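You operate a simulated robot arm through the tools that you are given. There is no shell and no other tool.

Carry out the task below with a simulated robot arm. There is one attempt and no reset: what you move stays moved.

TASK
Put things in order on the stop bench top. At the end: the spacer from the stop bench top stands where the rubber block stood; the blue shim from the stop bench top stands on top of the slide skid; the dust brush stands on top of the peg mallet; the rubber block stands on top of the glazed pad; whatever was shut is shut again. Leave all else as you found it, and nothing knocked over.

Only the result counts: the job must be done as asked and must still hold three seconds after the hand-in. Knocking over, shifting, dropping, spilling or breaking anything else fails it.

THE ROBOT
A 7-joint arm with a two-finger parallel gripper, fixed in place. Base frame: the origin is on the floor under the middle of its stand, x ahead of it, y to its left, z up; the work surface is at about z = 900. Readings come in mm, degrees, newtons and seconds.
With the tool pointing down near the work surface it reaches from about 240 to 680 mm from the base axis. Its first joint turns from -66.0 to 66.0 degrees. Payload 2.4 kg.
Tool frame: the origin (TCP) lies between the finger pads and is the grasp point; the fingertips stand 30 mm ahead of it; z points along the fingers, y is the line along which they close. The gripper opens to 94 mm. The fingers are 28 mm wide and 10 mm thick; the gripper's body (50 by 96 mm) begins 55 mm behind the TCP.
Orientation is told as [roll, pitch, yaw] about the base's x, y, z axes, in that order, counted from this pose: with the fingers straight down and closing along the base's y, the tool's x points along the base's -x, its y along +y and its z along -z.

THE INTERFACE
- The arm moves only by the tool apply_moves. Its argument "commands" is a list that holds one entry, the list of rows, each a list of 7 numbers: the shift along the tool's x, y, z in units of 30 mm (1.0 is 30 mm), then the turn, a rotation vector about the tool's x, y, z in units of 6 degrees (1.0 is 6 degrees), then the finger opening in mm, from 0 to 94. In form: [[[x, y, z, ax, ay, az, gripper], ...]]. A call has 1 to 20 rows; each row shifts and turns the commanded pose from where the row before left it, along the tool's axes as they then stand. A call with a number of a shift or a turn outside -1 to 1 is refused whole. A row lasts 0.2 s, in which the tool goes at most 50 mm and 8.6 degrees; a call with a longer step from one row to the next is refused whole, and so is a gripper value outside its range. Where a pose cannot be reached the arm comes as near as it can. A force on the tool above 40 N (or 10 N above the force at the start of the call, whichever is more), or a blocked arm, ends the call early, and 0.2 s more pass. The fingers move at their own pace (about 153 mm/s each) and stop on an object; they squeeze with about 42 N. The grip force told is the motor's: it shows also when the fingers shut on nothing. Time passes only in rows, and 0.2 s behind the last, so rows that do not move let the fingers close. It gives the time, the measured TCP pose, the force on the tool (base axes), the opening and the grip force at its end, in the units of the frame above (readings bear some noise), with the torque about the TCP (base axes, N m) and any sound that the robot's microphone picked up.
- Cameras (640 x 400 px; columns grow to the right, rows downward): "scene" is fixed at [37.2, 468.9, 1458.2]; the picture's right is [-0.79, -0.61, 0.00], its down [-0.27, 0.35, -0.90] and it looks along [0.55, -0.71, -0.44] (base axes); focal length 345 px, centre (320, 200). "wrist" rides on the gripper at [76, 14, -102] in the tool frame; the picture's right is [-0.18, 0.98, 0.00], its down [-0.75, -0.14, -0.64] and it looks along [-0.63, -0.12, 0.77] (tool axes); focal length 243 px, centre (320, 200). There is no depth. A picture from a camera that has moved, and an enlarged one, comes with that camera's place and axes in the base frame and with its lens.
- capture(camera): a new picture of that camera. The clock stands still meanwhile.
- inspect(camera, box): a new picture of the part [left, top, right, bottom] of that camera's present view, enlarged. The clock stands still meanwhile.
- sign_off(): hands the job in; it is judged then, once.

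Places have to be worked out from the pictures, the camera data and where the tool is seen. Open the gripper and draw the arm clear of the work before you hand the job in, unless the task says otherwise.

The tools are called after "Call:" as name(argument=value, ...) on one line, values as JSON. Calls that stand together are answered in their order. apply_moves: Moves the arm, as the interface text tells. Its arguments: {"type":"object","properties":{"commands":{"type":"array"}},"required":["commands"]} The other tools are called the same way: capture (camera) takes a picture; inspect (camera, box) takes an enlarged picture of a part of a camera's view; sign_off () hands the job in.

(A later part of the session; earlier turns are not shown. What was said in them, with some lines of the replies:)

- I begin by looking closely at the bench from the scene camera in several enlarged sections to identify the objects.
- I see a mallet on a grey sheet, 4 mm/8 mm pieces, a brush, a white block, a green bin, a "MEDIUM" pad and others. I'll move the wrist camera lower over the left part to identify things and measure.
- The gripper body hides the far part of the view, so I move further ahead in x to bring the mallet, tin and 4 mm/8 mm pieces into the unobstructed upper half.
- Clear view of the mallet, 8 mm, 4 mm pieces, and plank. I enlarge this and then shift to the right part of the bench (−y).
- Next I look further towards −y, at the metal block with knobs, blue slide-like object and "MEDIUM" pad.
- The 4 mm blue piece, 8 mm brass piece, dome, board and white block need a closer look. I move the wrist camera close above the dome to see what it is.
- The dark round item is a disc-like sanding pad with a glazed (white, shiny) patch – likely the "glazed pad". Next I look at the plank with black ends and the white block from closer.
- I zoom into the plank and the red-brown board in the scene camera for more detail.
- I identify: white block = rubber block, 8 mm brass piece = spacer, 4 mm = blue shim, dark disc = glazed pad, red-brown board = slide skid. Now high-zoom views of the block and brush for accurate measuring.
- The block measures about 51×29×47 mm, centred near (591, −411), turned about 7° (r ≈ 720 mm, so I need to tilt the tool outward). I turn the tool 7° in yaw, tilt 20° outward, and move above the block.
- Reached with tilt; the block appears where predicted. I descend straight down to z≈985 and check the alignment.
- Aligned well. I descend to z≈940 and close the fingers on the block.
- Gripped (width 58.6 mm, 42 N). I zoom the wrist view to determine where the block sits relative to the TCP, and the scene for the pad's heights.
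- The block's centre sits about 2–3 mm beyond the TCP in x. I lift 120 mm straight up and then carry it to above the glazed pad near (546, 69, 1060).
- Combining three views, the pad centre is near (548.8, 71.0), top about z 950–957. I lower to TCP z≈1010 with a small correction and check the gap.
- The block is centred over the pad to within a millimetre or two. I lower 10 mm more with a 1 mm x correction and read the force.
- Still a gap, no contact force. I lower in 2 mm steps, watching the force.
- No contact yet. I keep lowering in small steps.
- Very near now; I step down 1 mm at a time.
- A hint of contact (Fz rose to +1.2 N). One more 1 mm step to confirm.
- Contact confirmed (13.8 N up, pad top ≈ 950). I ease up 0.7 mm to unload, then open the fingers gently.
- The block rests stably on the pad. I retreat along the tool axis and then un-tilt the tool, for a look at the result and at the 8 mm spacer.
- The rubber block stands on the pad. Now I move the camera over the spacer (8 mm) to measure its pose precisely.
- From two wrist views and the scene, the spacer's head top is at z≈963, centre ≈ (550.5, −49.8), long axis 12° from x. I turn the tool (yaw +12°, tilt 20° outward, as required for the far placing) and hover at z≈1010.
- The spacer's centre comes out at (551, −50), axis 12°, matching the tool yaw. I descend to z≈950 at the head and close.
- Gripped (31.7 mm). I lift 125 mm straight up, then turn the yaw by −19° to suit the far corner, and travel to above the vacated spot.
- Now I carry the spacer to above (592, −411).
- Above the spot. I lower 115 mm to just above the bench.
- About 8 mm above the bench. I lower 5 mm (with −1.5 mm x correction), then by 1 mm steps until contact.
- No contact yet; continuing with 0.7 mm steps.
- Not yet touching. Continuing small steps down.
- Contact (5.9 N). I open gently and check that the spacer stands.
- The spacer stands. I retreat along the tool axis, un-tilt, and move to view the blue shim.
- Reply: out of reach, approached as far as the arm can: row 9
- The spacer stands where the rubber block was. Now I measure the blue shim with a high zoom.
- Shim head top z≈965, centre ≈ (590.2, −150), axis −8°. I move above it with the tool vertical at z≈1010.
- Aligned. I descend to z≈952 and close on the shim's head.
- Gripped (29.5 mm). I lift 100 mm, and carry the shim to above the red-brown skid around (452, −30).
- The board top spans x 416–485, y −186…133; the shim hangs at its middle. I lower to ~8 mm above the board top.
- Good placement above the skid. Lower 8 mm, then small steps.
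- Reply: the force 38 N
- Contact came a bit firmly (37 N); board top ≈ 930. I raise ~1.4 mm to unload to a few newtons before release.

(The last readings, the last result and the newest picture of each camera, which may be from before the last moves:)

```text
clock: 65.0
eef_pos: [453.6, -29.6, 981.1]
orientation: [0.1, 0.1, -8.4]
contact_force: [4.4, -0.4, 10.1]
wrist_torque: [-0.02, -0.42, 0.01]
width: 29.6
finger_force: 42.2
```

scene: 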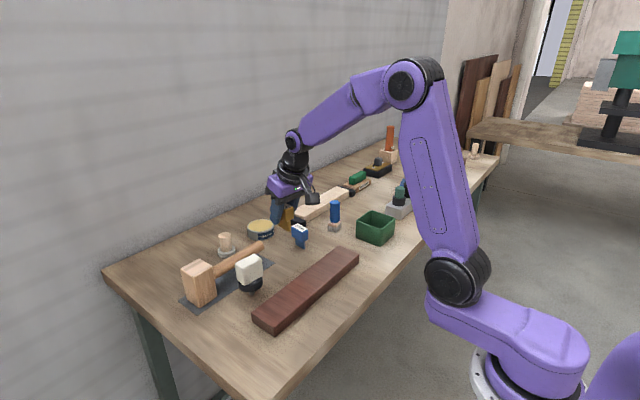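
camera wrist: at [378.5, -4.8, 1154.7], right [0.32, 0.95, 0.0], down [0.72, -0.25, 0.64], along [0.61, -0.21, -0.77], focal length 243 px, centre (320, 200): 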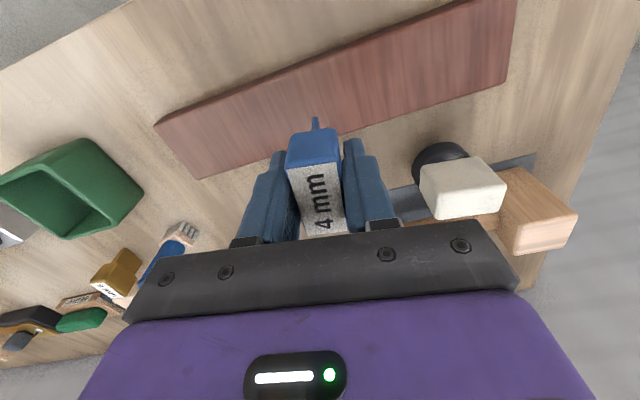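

Call:
apply_moves(commands=[[[0, 0, -0.01, 0, 0, 0, 10], [0, 0, 0, 0, 0, 0, 10], [0, 0, 0, 0, 0, 0, 10]]])

Call:
inspect(camera="scene", box=[290, 240, 340, 290])

```text
clock: 65.8
eef_pos: [451.7, -29.4, 981.0]
orientation: [-0.1, 0.0, -8.3]
contact_force: [1.0, 0.1, 5.1]
wrist_torque: [-0.04, -0.2, 0.0]
width: 29.4
finger_force: 41.8
```

```text
8.00 times, centred on (315, 265) of scene
camera zoom: at [37.2, 468.9, 1458.2], right [-0.79, -0.61, 0.0], down [-0.27, 0.35, -0.9], along [0.55, -0.71, -0.44], focal length 2756 px, centre (360, -320)
```

zoom: 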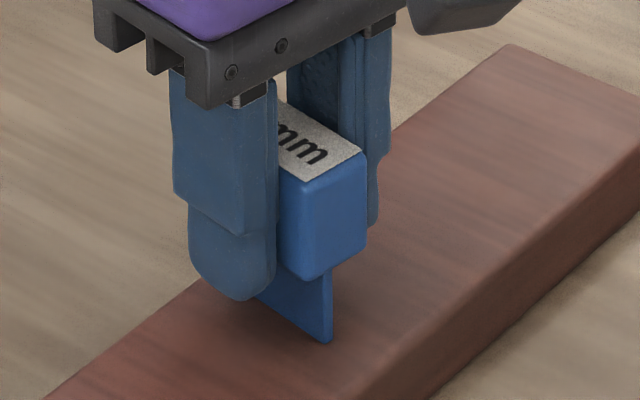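

Now 5 N. I open the fingers slowly to release the shim.

Call:
apply_moves(commands=[[[0, 0, 0, 0, 0, 0, 30], [0, 0, 0, 0, 0, 0, 31], [0, 0, 0, 0, 0, 0, 32.5], [0, 0, 0, 0, 0, 0, 35], [0, 0, 0, 0, 0, 0, 40], [0, 0, 0, 0, 0, 0, 48], [0, 0, 0, 0, 0, 0, 56], [0, 0, 0, 0, 0, 0, 56]]])

Call:
inspect(camera="scene", box=[290, 230, 340, 290])

Call:
inspect(camera="wrist", box=[240, 50, 400, 230])

```text
clock: 67.6
eef_pos: [452.8, -29.1, 982.0]
orientation: [-0.1, 0.0, -8.2]
contact_force: [-0.4, 0.2, 0.1]
wrist_torque: [0.01, 0.02, -0.02]
width: 56.0
finger_force: 0.0
```

```text
6.67 times, centred on (315, 260) of scene
camera zoom: at [37.2, 468.9, 1458.2], right [-0.79, -0.61, 0.0], down [-0.27, 0.35, -0.9], along [0.55, -0.71, -0.44], focal length 2297 px, centre (353, -200)
```

zoom: 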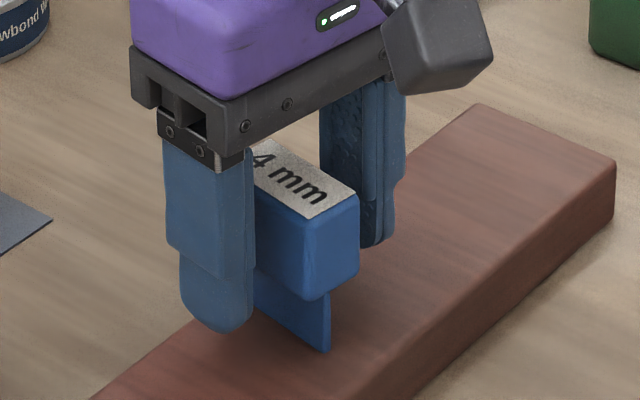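

```text
2.22 times, centred on (320, 140) of wrist
camera zoom: at [379.6, -4.6, 1085.1], right [0.32, 0.95, 0.0], down [0.73, -0.25, 0.64], along [0.61, -0.21, -0.77], focal length 539 px, centre (320, 333)
```

zoom: 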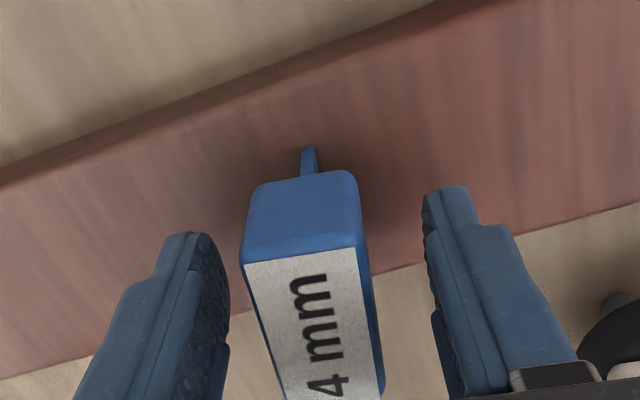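

The shim stands on the skid. I retreat straight up and move to look at the dust brush.

Call:
apply_moves(commands=[[[0, 0, -0.5, 0, 0, 0, 56], [0, 0, -1, 0, 0, 0, 56], [0, 0, -1, 0, 0, 0, 56], [0, 0, -1, 0, 0, 0, 56], [0, 0, -0.8, 0, 0, 0, 70], [-0.537, -0.936, 0, 0, 0, 0, 70], [-0.537, -0.936, 0, 0, 0, 0, 70], [-0.537, -0.936, 0, 0, 0, 0, 70], [-0.537, -0.936, 0, 0, 0, 0, 70], [-0.537, -0.936, 0, 0, 0, 0, 70], [-0.537, -0.936, 0, 0, 0, 0, 70], [-0.537, -0.936, 0, 0, 0, 0, 70], [-0.537, -0.936, 0, 0, 0, 0, 70], [-0.537, -0.936, 0, 0, 0, 0, 70], [0, 0, 0, 0, 0, -0.692, 70], [0, 0, 0, 0, 0, -0.692, 70], [0, 0, 0, 0, 0, 0, 70]]])

Call:
capture(camera="wrist")

Call:
capture(camera="scene")

```text
clock: 71.2
eef_pos: [559.8, -300.2, 1110.4]
orientation: [0.1, -0.1, 0.0]
contact_force: [0.3, -0.2, -0.4]
wrist_torque: [-0.01, 0.0, -0.03]
width: 69.9
finger_force: 0.2
```

```text
taken
camera wrist: at [483.5, -286.0, 1213.7], right [0.18, 0.98, 0.0], down [0.75, -0.14, 0.64], along [0.63, -0.12, -0.77], focal length 243 px, centre (320, 200)
```

wrist: 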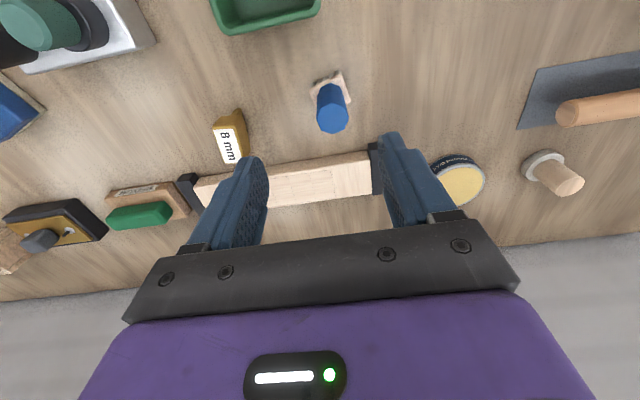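

```text
taken
```

scene: 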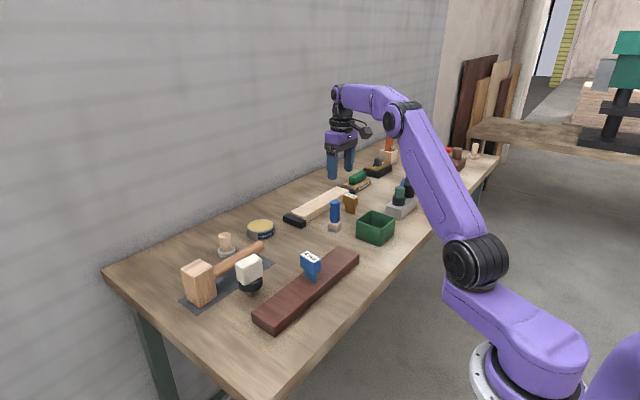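

Now a zoomed view of the brush to find its handle axis, and the mallet head from the scene camera.

Call:
inspect(camera="wrist", box=[290, 60, 370, 140])

Call:
inspect(camera="scene", box=[315, 190, 355, 240])

Call:
inspect(camera="scene", box=[170, 235, 270, 315])

```text
5.00 times, centred on (330, 100) of wrist
camera zoom: at [483.5, -286.0, 1213.7], right [0.18, 0.98, 0.0], down [0.75, -0.14, 0.64], along [0.63, -0.12, -0.77], focal length 1213 px, centre (270, 700)
```

zoom: 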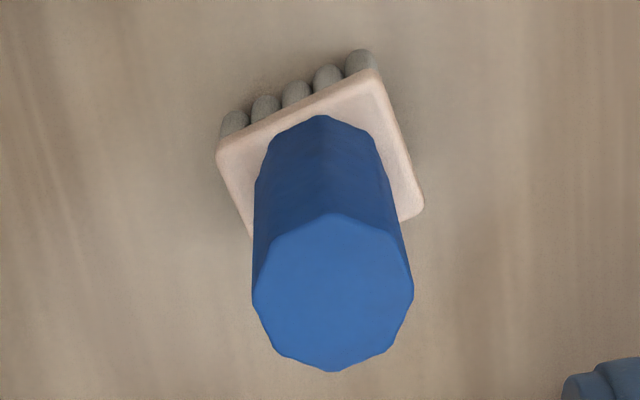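

```text
8.00 times, centred on (335, 215) of scene
camera zoom: at [37.2, 468.9, 1458.2], right [-0.79, -0.61, 0.0], down [-0.27, 0.35, -0.9], along [0.55, -0.71, -0.44], focal length 2756 px, centre (200, 80)
```

zoom: 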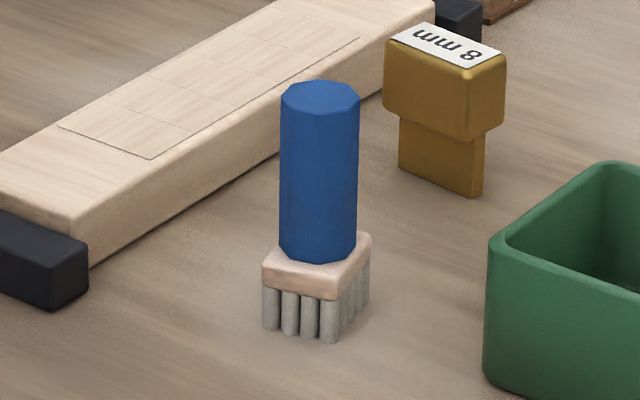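

```text
5.00 times, centred on (220, 275) of scene
camera zoom: at [37.2, 468.9, 1458.2], right [-0.79, -0.61, 0.0], down [-0.27, 0.35, -0.9], along [0.55, -0.71, -0.44], focal length 1723 px, centre (820, -175)
```

zoom: 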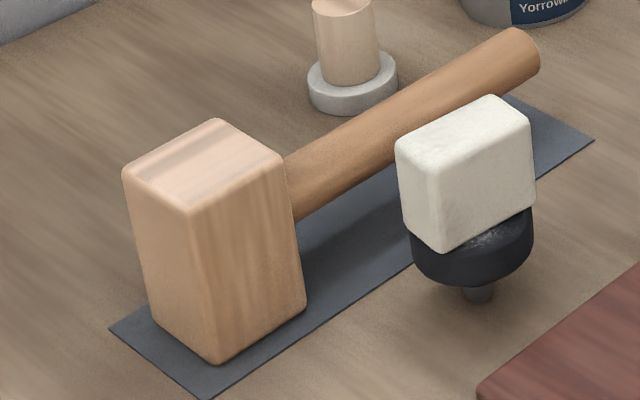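

Brush: handle Ø≈30 mm, axis at ≈ (569.6, −290), top z≈994, base plate turned ≈14°. I turn the tool +14° and hover above it with fingertips just above the handle top.

Call:
apply_moves(commands=[[[0, 0, 0, 0, 0, -0.778, 70], [0, 0, 0, 0, 0, -0.778, 70], [0, 0, 0, 0, 0, -0.778, 70], [-0.133, 0.083, 0.833, 0, 0, 0, 70], [-0.133, 0.083, 0.833, 0, 0, 0, 70], [-0.133, 0.083, 0.7, 0, 0, 0, 70], [0, 0, 0, 0, 0, 0, 70]]])

Call:
capture(camera="wrist")

Call:
inspect(camera="wrist", box=[240, 50, 400, 230])

Call:
inspect(camera="scene", box=[290, 150, 380, 240])

```text
clock: 72.8
eef_pos: [569.2, -292.4, 1038.6]
orientation: [0.0, 0.0, 14.0]
contact_force: [0.4, 0.0, -0.6]
wrist_torque: [-0.04, 0.04, 0.01]
width: 70.0
finger_force: 0.0
```

```text
taken
camera wrist: at [491.6, -296.9, 1142.5], right [-0.06, 1.0, 0.0], down [0.77, 0.04, 0.64], along [0.64, 0.04, -0.77], focal length 243 px, centre (320, 200)
```

wrist: 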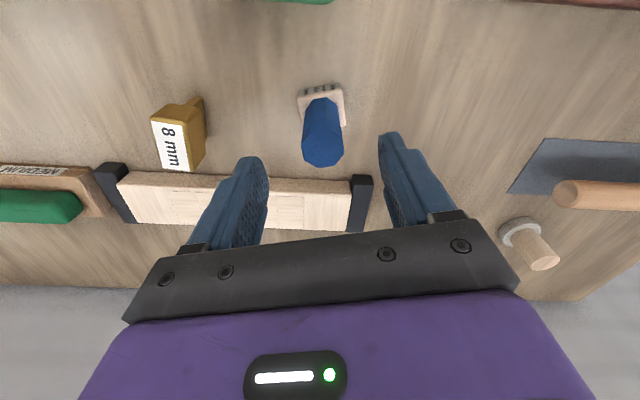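

```text
2.22 times, centred on (320, 140) of wrist
camera zoom: at [491.6, -296.9, 1142.5], right [-0.06, 1.0, 0.0], down [0.77, 0.04, 0.64], along [0.64, 0.04, -0.77], focal length 539 px, centre (320, 333)
```

zoom: 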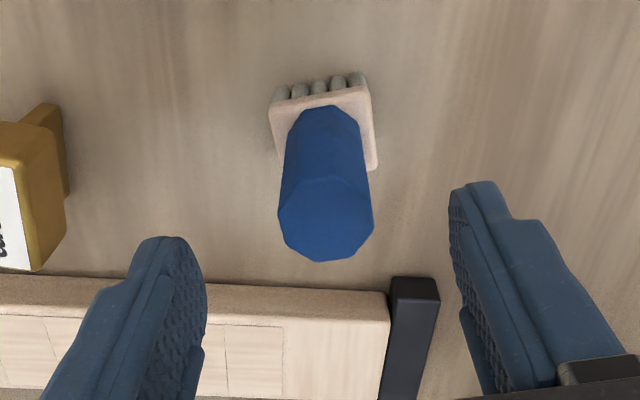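

```text
4.44 times, centred on (335, 195) of scene
camera zoom: at [37.2, 468.9, 1458.2], right [-0.79, -0.61, 0.0], down [-0.27, 0.35, -0.9], along [0.55, -0.71, -0.44], focal length 1531 px, centre (253, 222)
```

zoom: 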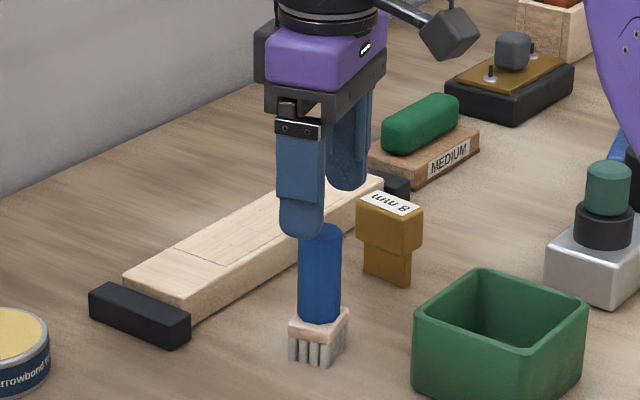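

Handle top centre at (570, −290.3), TCP 2 mm off; I correct while descending to z≈965 and close on the handle.

Call:
apply_moves(commands=[[[-0.016, 0.019, 0.828, 0, 0, 0, 70], [-0.016, 0.019, 0.828, 0, 0, 0, 70], [-0.016, 0.019, 0.828, 0, 0, 0, 70], [0, 0, 0, 0, 0, 0, 70], [0, 0, 0, 0, 0, 0, 50], [0, 0, 0, 0, 0, 0, 36], [0, 0, 0, 0, 0, 0, 10], [0, 0, 0, 0, 0, 0, 10]]])

Call:
inspect(camera="wrist", box=[240, 50, 400, 230])

Call:
inspect(camera="scene", box=[290, 160, 380, 240])

```text
clock: 74.6
eef_pos: [569.1, -287.7, 964.6]
orientation: [0.0, 0.0, 14.0]
contact_force: [-0.3, -0.6, -0.2]
wrist_torque: [-0.04, -0.02, 0.0]
width: 29.0
finger_force: 42.5
```

```text
2.22 times, centred on (320, 140) of wrist
camera zoom: at [493.2, -293.3, 1068.1], right [-0.06, 1.0, 0.0], down [0.77, 0.04, 0.64], along [0.64, 0.04, -0.77], focal length 539 px, centre (320, 333)
```

zoom: 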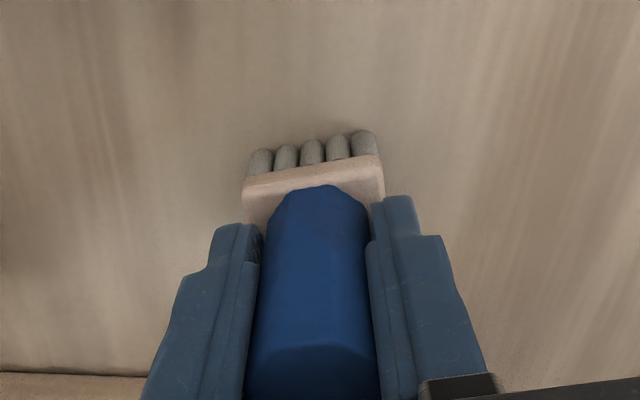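

```text
5.00 times, centred on (335, 200) of scene
camera zoom: at [37.2, 468.9, 1458.2], right [-0.79, -0.61, 0.0], down [-0.27, 0.35, -0.9], along [0.55, -0.71, -0.44], focal length 1723 px, centre (245, 200)
```

zoom: 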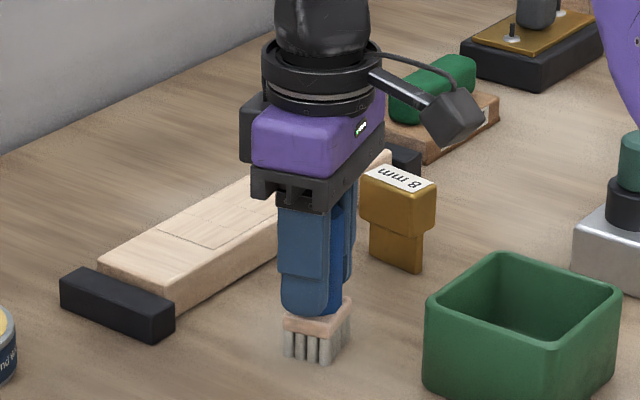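

Gripped (29.0 mm). I lift ~155 mm, turn yaw back to 0, and travel to (600, 60, 1120), from where the mallet head will be visible beside the brush.

Call:
apply_moves(commands=[[[0, 0, -0.5, 0, 0, 0, 10], [0, 0, -0.95, 0, 0, 0, 10], [0, 0, -0.95, 0, 0, 0, 10], [0, 0, -0.95, 0, 0, 0, 10], [0, 0, -0.95, 0, 0, 0, 10], [0, 0, -0.9, 0, 0, 0, 10], [0, 0, 0, 0, 0, 0.583, 10], [0, 0, 0, 0, 0, 0.583, 10], [0, 0, 0, 0, 0, 0.583, 10], [0, 0, 0, 0, 0, 0.583, 10], [0, 0, 0, 0, 0, 0, 10]]])

Call:
apply_moves(commands=[[[-0.04, 0.48, 0, 0, 0, 0, 10], [-0.083, 0.969, 0, 0, 0, 0, 10], [-0.083, 0.969, 0, 0, 0, 0, 10], [-0.083, 0.969, 0, 0, 0, 0, 10], [-0.083, 0.969, 0, 0, 0, 0, 10], [-0.083, 0.969, 0, 0, 0, 0, 10], [-0.083, 0.969, 0, 0, 0, 0, 10], [-0.083, 0.969, 0, 0, 0, 0, 10], [-0.083, 0.969, 0, 0, 0, 0, 10], [-0.083, 0.969, 0, 0, 0, 0, 10], [-0.083, 0.969, 0, 0, 0, 0, 10], [-0.083, 0.969, 0, 0, 0, 0, 10], [-0.04, 0.48, 0, 0, 0, 0, 10], [0, 0, 0, 0, 0, 0, 10]]])

Call:
capture(camera="wrist")

Call:
inspect(camera="wrist", box=[370, 60, 480, 170])

Call:
inspect(camera="scene", box=[160, 160, 320, 320])

```text
clock: 77.0
eef_pos: [569.3, -288.8, 1120.0]
orientation: [0.1, 0.1, -0.1]
contact_force: [-0.1, 0.2, -1.3]
wrist_torque: [0.02, -0.01, -0.03]
width: 29.1
finger_force: 41.6
```

```text
clock: 80.0
eef_pos: [599.4, 60.1, 1120.5]
orientation: [0.0, 0.0, -0.1]
contact_force: [0.2, 1.0, -1.1]
wrist_torque: [0.01, -0.02, -0.02]
width: 29.1
finger_force: 42.4
```

```text
taken
camera wrist: at [523.1, 75.6, 1223.8], right [0.18, 0.98, 0.0], down [0.75, -0.14, 0.64], along [0.63, -0.12, -0.77], focal length 243 px, centre (320, 200)
```

wrist: 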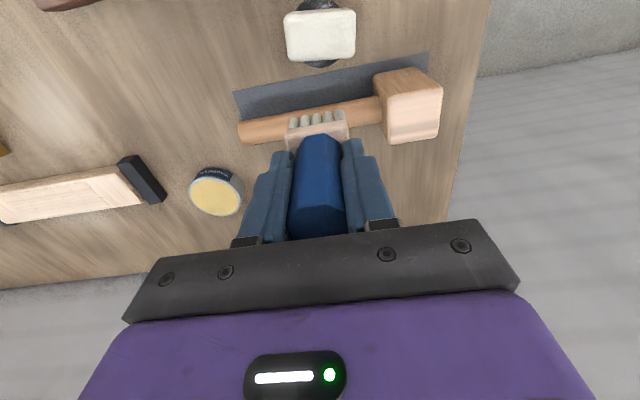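

```text
3.64 times, centred on (425, 115) of wrist
camera zoom: at [523.1, 75.6, 1223.8], right [0.18, 0.98, 0.0], down [0.75, -0.14, 0.64], along [0.63, -0.12, -0.77], focal length 882 px, centre (-62, 509)
```

zoom: 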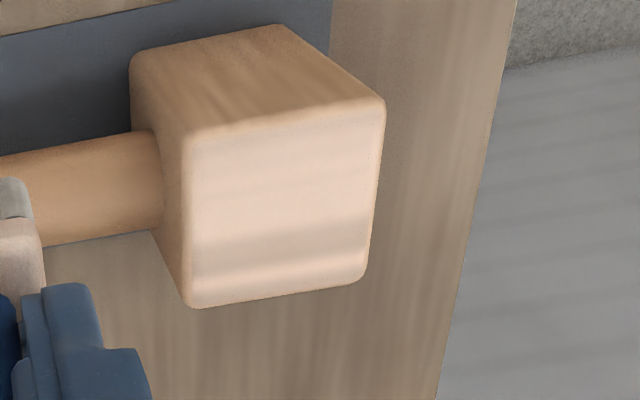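

```text
2.50 times, centred on (240, 240) of scene
camera zoom: at [37.2, 468.9, 1458.2], right [-0.79, -0.61, 0.0], down [-0.27, 0.35, -0.9], along [0.55, -0.71, -0.44], focal length 861 px, centre (520, 100)
```

zoom: 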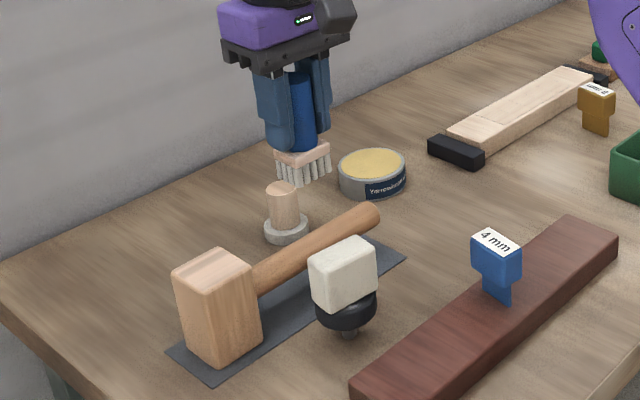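

The mallet head top is a 50 mm square centred at ≈ (630.7, 151), z≈986. I move the brush over it.

Call:
apply_moves(commands=[[[-0.262, 0.752, 0, 0, 0, 0, 10], [-0.262, 0.752, 0, 0, 0, 0, 10], [-0.262, 0.752, 0, 0, 0, 0, 10], [-0.262, 0.752, 0, 0, 0, 0, 10], [0, 0, 0.7, 0, 0, 0, 10], [0, 0, 0.6, 0, 0, 0, 10], [0, 0, 0, 0, 0, 0, 10]]])

Call:
capture(camera="wrist")

Call:
inspect(camera="wrist", box=[240, 50, 400, 230])

Call:
inspect(camera="scene", box=[160, 200, 260, 310])

```text
clock: 81.6
eef_pos: [630.1, 150.7, 1081.0]
orientation: [0.1, -0.1, 0.0]
contact_force: [0.3, 0.2, -1.3]
wrist_torque: [0.01, -0.03, -0.01]
width: 28.9
finger_force: 41.8
```

```text
taken
camera wrist: at [555.5, 164.7, 1185.3], right [0.18, 0.98, 0.0], down [0.75, -0.14, 0.64], along [0.63, -0.12, -0.77], focal length 243 px, centre (320, 200)
```

wrist: 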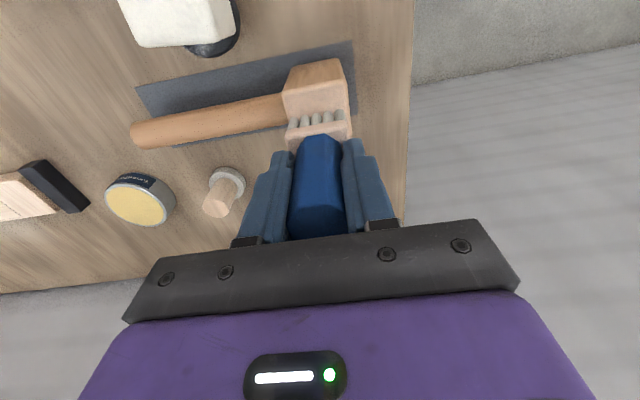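

```text
2.22 times, centred on (320, 140) of wrist
camera zoom: at [555.5, 164.7, 1185.3], right [0.18, 0.98, 0.0], down [0.75, -0.14, 0.64], along [0.63, -0.12, -0.77], focal length 539 px, centre (320, 333)
```

zoom: 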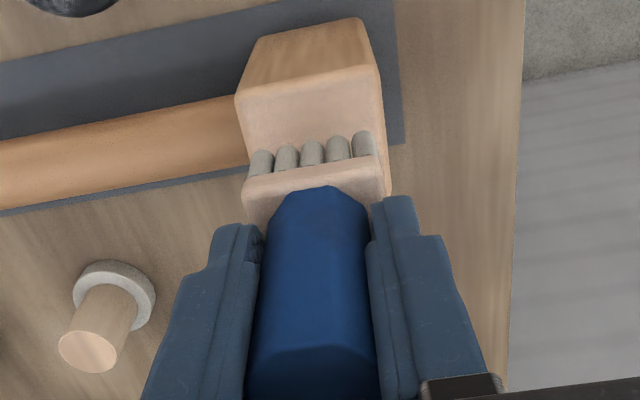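

```text
3.64 times, centred on (210, 255) of scene
camera zoom: at [37.3, 468.9, 1458.2], right [-0.79, -0.61, 0.0], down [-0.27, 0.35, -0.9], along [0.55, -0.71, -0.44], focal length 1253 px, centre (720, 0)
```

zoom: 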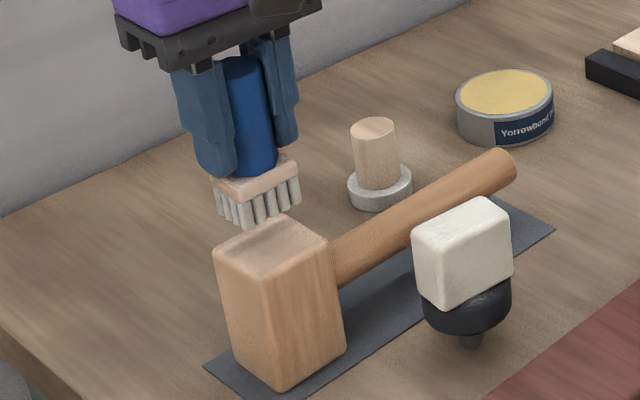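

The brush is centred over the mallet head. I lower by ~23 mm with a sub-mm correction, then by small steps to contact.

Call:
apply_moves(commands=[[[-0.013, 0.008, 0.4, 0, 0, 0, 10], [-0.013, 0.008, 0.36, 0, 0, 0, 10], [0, 0, 0, 0, 0, 0, 10]]])

Call:
inspect(camera="scene", box=[175, 220, 235, 290])

Call:
inspect(camera="wrist", box=[240, 50, 400, 230])

```text
clock: 82.4
eef_pos: [632.1, 151.6, 1058.6]
orientation: [0.0, 0.0, -0.1]
contact_force: [0.2, -0.1, -1.1]
wrist_torque: [-0.01, -0.03, 0.0]
width: 29.0
finger_force: 41.4
```

```text
5.71 times, centred on (205, 255) of scene
camera zoom: at [37.3, 468.9, 1458.2], right [-0.79, -0.61, 0.0], down [-0.27, 0.35, -0.9], along [0.55, -0.71, -0.44], focal length 1969 px, centre (977, -114)
```

zoom: 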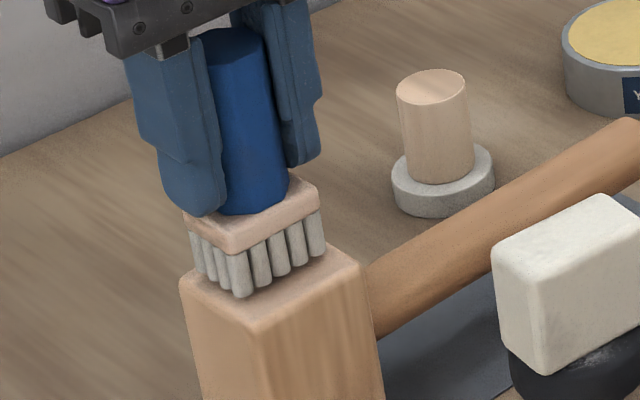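

```text
2.22 times, centred on (320, 140) of wrist
camera zoom: at [556.7, 165.2, 1162.6], right [0.18, 0.98, 0.0], down [0.75, -0.14, 0.64], along [0.63, -0.12, -0.77], focal length 539 px, centre (320, 333)
```

zoom: 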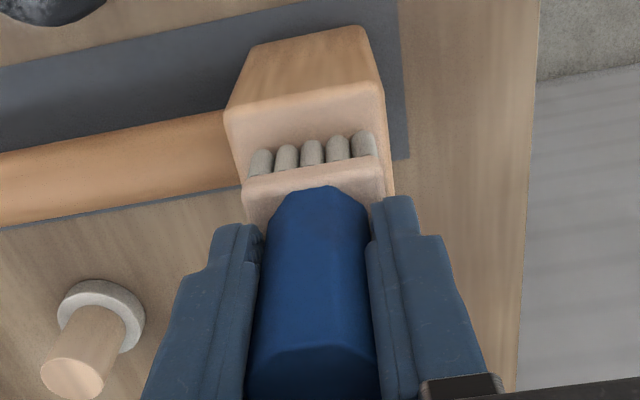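

Alignment in y is exact; in x I shift −1.5 mm and step down.

Call:
apply_moves(commands=[[[0.05, 0, 0.133, 0, 0, 0, 10], [0, 0, 0, 0, 0, 0, 10]]])

Call:
apply_moves(commands=[[[0, 0, 0.0333, 0, 0, 0, 10], [0, 0, 0, 0, 0, 0, 10]]])

Call:
apply_moves(commands=[[[0, 0, 0.0333, 0, 0, 0, 10], [0, 0, 0, 0, 0, 0, 10]]])

```text
clock: 83.0
eef_pos: [631.4, 151.5, 1056.0]
orientation: [-0.1, 0.0, 0.0]
contact_force: [0.6, -0.8, -0.2]
wrist_torque: [0.0, 0.0, 0.02]
width: 28.8
finger_force: 42.1
```

```text
clock: 83.6
eef_pos: [631.9, 150.6, 1054.6]
orientation: [0.1, -0.1, 0.1]
contact_force: [0.4, 0.0, 3.7]
wrist_torque: [-0.1, 0.05, 0.01]
width: 29.0
finger_force: 41.7
```

```text
clock: 84.2
eef_pos: [630.2, 152.3, 1055.4]
orientation: [0.0, -0.1, 0.0]
contact_force: [-5.4, -0.6, 16.2]
wrist_torque: [-0.01, 0.36, 0.04]
width: 29.1
finger_force: 42.1
```

Contact (16 N). I ease up ~0.6 mm and check the picture before releasing.

Call:
apply_moves(commands=[[[0, 0, -0.02, 0, 0, 0, 10], [0, 0, 0, 0, 0, 0, 10], [0, 0, 0, 0, 0, 0, 10]]])

Call:
inspect(camera="scene", box=[175, 220, 235, 290])

Call:
inspect(camera="wrist", box=[240, 50, 400, 230])

```text
clock: 85.0
eef_pos: [632.3, 151.2, 1054.4]
orientation: [0.0, -0.1, 0.0]
contact_force: [-1.3, 0.3, 17.1]
wrist_torque: [-0.1, 0.08, 0.0]
width: 28.9
finger_force: 42.0
```

```text
5.71 times, centred on (205, 255) of scene
camera zoom: at [36.8, 468.9, 1458.3], right [-0.79, -0.61, 0.0], down [-0.27, 0.35, -0.9], along [0.55, -0.71, -0.44], focal length 1969 px, centre (977, -114)
```

zoom: 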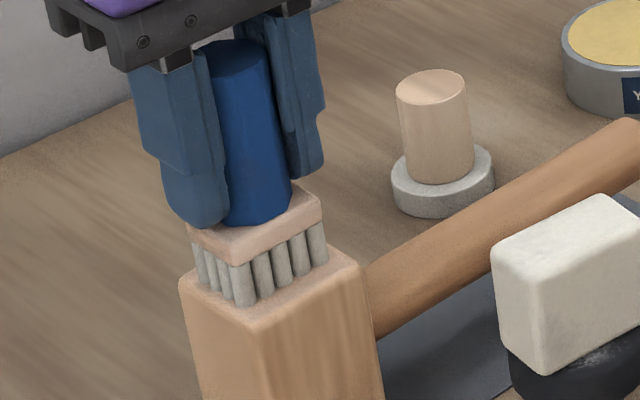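

```text
2.22 times, centred on (320, 140) of wrist
camera zoom: at [555.3, 165.2, 1157.8], right [0.18, 0.98, 0.0], down [0.75, -0.14, 0.64], along [0.63, -0.12, -0.77], focal length 539 px, centre (320, 333)
```

zoom: 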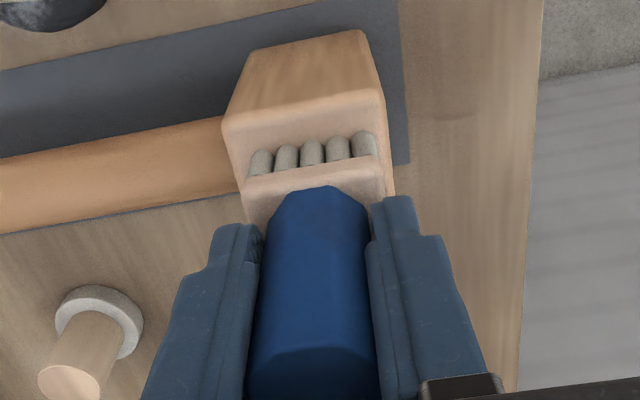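

Position fine; force still 17 N, so I ease up another 0.7 mm.

Call:
apply_moves(commands=[[[0, 0, -0.023, 0, 0, 0, 10], [0, 0, 0, 0, 0, 0, 10], [0, 0, 0, 0, 0, 0, 10]]])

```text
clock: 85.8
eef_pos: [630.9, 151.2, 1053.9]
orientation: [0.0, -0.1, -0.1]
contact_force: [3.7, 2.6, 12.0]
wrist_torque: [0.17, -0.26, -0.03]
width: 28.6
finger_force: 42.4
```

Call:
apply_moves(commands=[[[0, 0, -0.02, 0, 0, 0, 10], [0, 0, 0, 0, 0, 0, 10], [0, 0, 0, 0, 0, 0, 10]]])

```text
clock: 86.6
eef_pos: [630.7, 150.4, 1053.9]
orientation: [0.0, 0.2, 0.0]
contact_force: [2.0, 2.0, 3.4]
wrist_torque: [0.23, -0.23, 0.0]
width: 28.8
finger_force: 42.3
```

Now 3.4 N. I open slowly to release the brush.

Call:
apply_moves(commands=[[[0, 0, 0, 0, 0, 0, 29.5], [0, 0, 0, 0, 0, 0, 30.5], [0, 0, 0, 0, 0, 0, 32], [0, 0, 0, 0, 0, 0, 35], [0, 0, 0, 0, 0, 0, 42], [0, 0, 0, 0, 0, 0, 52], [0, 0, 0, 0, 0, 0, 62], [0, 0, 0, 0, 0, 0, 62]]])

Call:
inspect(camera="scene", box=[165, 200, 245, 300])

Call:
inspect(camera="wrist", box=[240, 50, 400, 230])

```text
clock: 88.4
eef_pos: [630.5, 150.7, 1055.3]
orientation: [0.1, -0.1, 0.0]
contact_force: [-0.6, -0.3, 0.6]
wrist_torque: [0.02, -0.01, -0.01]
width: 61.9
finger_force: 0.1
```

```text
4.00 times, centred on (205, 250) of scene
camera zoom: at [37.2, 468.9, 1458.2], right [-0.79, -0.61, 0.0], down [-0.27, 0.35, -0.9], along [0.55, -0.71, -0.44], focal length 1378 px, centre (780, 0)
```

zoom: 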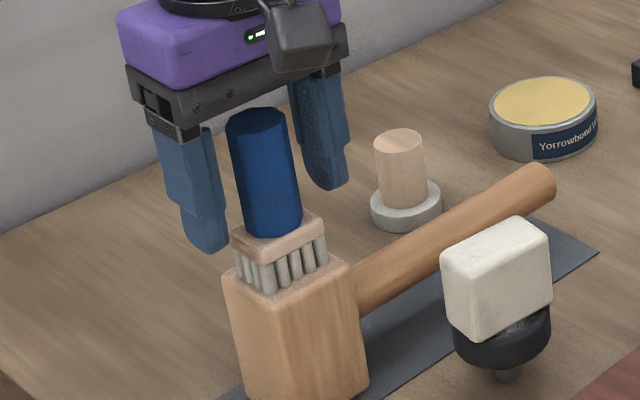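

```text
2.22 times, centred on (320, 140) of wrist
camera zoom: at [555.2, 165.0, 1158.6], right [0.18, 0.98, 0.0], down [0.75, -0.14, 0.64], along [0.63, -0.12, -0.77], focal length 539 px, centre (320, 333)
```

zoom: 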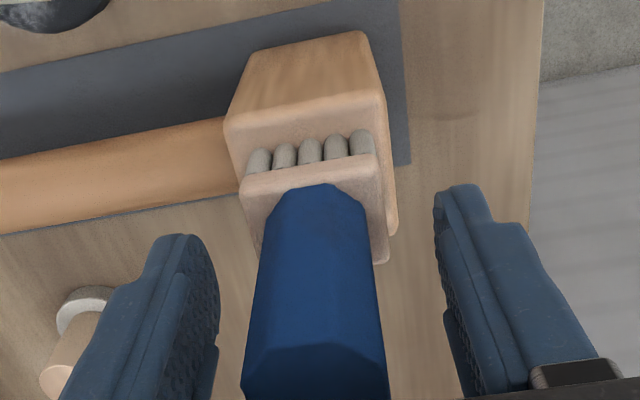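

The brush stands on the mallet head. I retreat straight up, then back the arm away and take overview pictures.

Call:
apply_moves(commands=[[[0, 0, -0.4, 0, 0, 0, 62], [0, 0, -0.8, 0, 0, 0, 62], [0, 0, -1, 0, 0, 0, 62], [0, 0, -1, 0, 0, 0, 62], [0, 0, -1, 0, 0, 0, 70], [1, -0.3, -0.5, 0, 0, 0, 94], [1, -0.3, -0.5, 0, 0, 0, 94], [1, -0.3, -0.3, 0, 0, 0, 94], [1, -0.3, 0, 0, 0, 0, 94], [1, -0.3, 0, 0, 0, 0, 94], [1, -0.3, 0, 0, 0, 0, 94], [1, -0.3, 0, 0, 0, 0, 94], [0, 0, 0, 0, 0, 0, 94]]])

Call:
capture(camera="scene")

Call:
capture(camera="wrist")

Call:
inspect(camera="scene", box=[160, 190, 370, 340])

Call:
inspect(camera="scene", box=[280, 150, 440, 260])

```text
clock: 91.2
eef_pos: [411.9, 84.2, 1209.8]
orientation: [0.0, 0.0, 0.0]
contact_force: [0.4, -0.4, -1.0]
wrist_torque: [-0.01, -0.01, -0.01]
width: 94.0
finger_force: 0.0
out of reach, approached as far as the arm can: row 5
```

```text
taken
```

scene: 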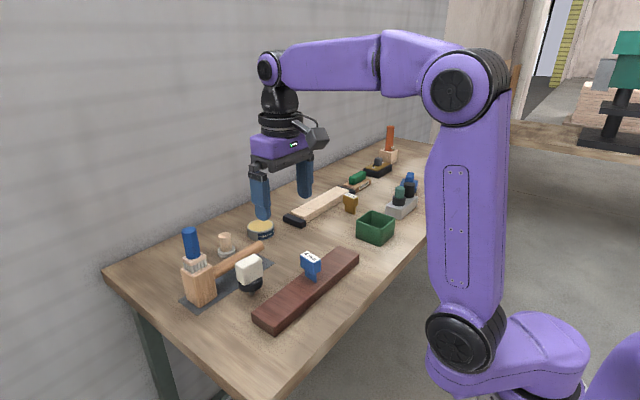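

```text
taken
camera wrist: at [336.9, 97.7, 1312.6], right [0.18, 0.98, 0.0], down [0.75, -0.14, 0.64], along [0.63, -0.12, -0.77], focal length 243 px, centre (320, 200)
```

wrist: 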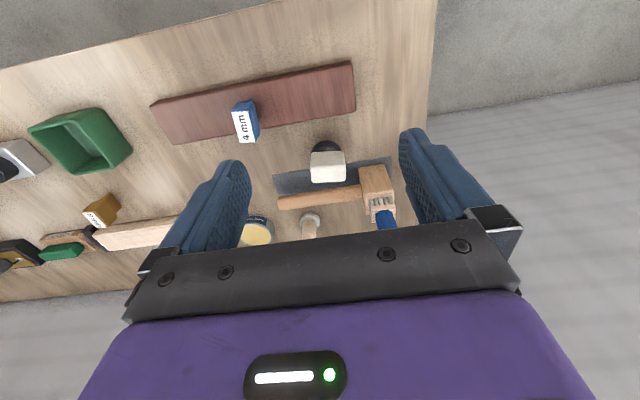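

```text
2.67 times, centred on (265, 265) of scene
camera zoom: at [37.2, 468.9, 1458.2], right [-0.79, -0.61, 0.0], down [-0.27, 0.35, -0.9], along [0.55, -0.71, -0.44], focal length 919 px, centre (467, 27)
```

zoom: 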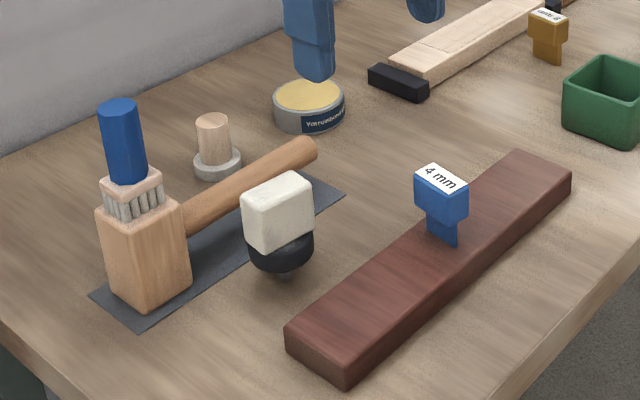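

```text
3.64 times, centred on (360, 205) of scene
camera zoom: at [37.2, 468.9, 1458.2], right [-0.79, -0.61, 0.0], down [-0.27, 0.35, -0.9], along [0.55, -0.71, -0.44], focal length 1253 px, centre (174, 182)
```

zoom: 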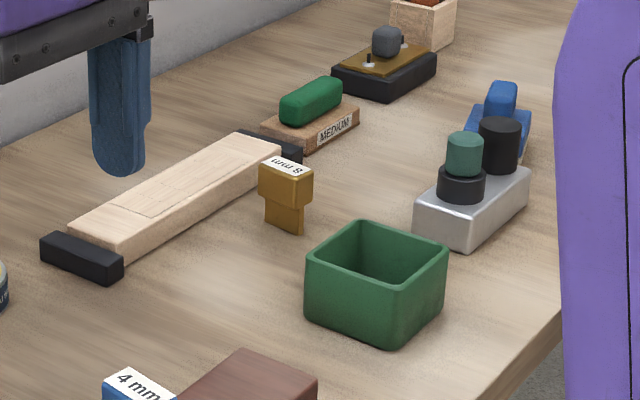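

All four placements look right, and the spacer's base matches the block's old spot in the scene picture. One last close look at each stack before handing in.

Call:
inspect(camera="scene", box=[175, 220, 275, 310])

Call:
inspect(camera="scene", box=[290, 185, 370, 295])

Call:
inspect(camera="wrist", box=[220, 60, 420, 235])

```text
4.44 times, centred on (225, 265) of scene
camera zoom: at [37.2, 468.9, 1458.2], right [-0.79, -0.61, 0.0], down [-0.27, 0.35, -0.9], along [0.55, -0.71, -0.44], focal length 1531 px, centre (742, -89)
```

zoom: 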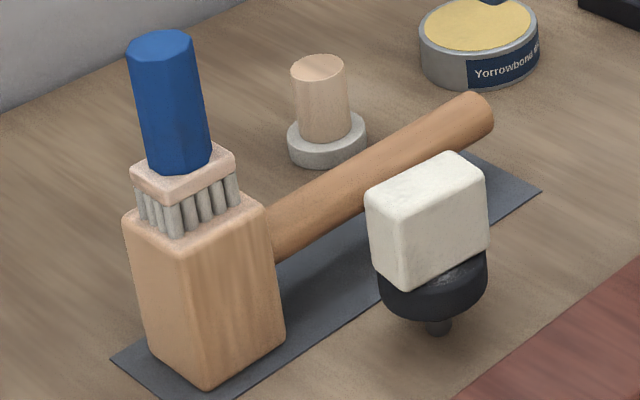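

```text
3.64 times, centred on (330, 240) of scene
camera zoom: at [37.2, 468.9, 1458.2], right [-0.79, -0.61, 0.0], down [-0.27, 0.35, -0.9], along [0.55, -0.71, -0.44], focal length 1253 px, centre (284, 54)
```

zoom: 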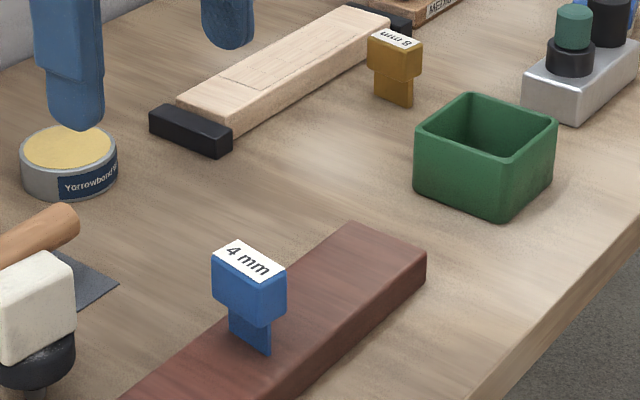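

```text
2.29 times, centred on (320, 148) of wrist
camera zoom: at [336.9, 97.7, 1312.6], right [0.18, 0.98, 0.0], down [0.75, -0.14, 0.64], along [0.63, -0.12, -0.77], focal length 555 px, centre (320, 320)
```

zoom: 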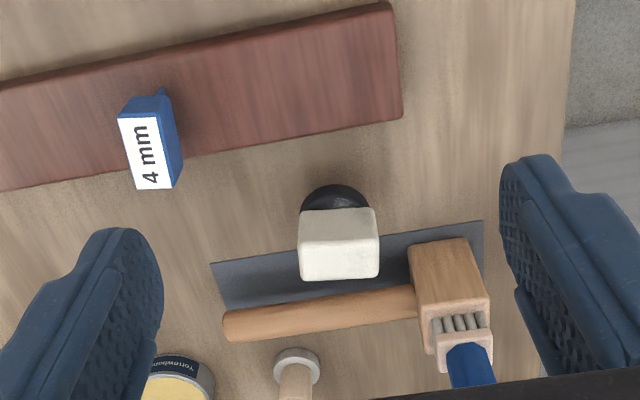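

Everything stands steady: spacer on the old block spot, shim on the skid, brush on the mallet head, block on the pad. The gripper is open and the arm is clear, so I hand in.

Call:
sign_off()

```text
The job is handed in.
```

I made all four moves and handed the job in. I haven't had a verdict back. In the last pictures everything was standing upright and nothing else on the bench looked shifted.

| Item | Where it stands now |
|---|---|
| Rubber block (the white block) | On top of the glazed pad (the dark disc with the shiny white patch) |
| Spacer (the brass 8 mm piece) | On the spot where the rubber block stood |
| Blue shim (the 4 mm piece) | On top of the slide skid (the red-brown board), near its middle |
| Dust brush | On top of the peg mallet's head |

- **Names:** Apart from the 4 mm and 8 mm figures, nothing was labelled with the task's names, so I matched them by appearance. The slide skid is the least certain. I took it to be the red-brown board, not the pale plank with black ends, which was largely out of reach.
- **Shut things:** I saw nothing on the bench that was shut, and I opened nothing.
- **Contact:** The shim met the board with about 37 N, harder than I intended. I eased off before letting go, and it stayed standing.

The gripper is open and the arm is drawn clear of the work.
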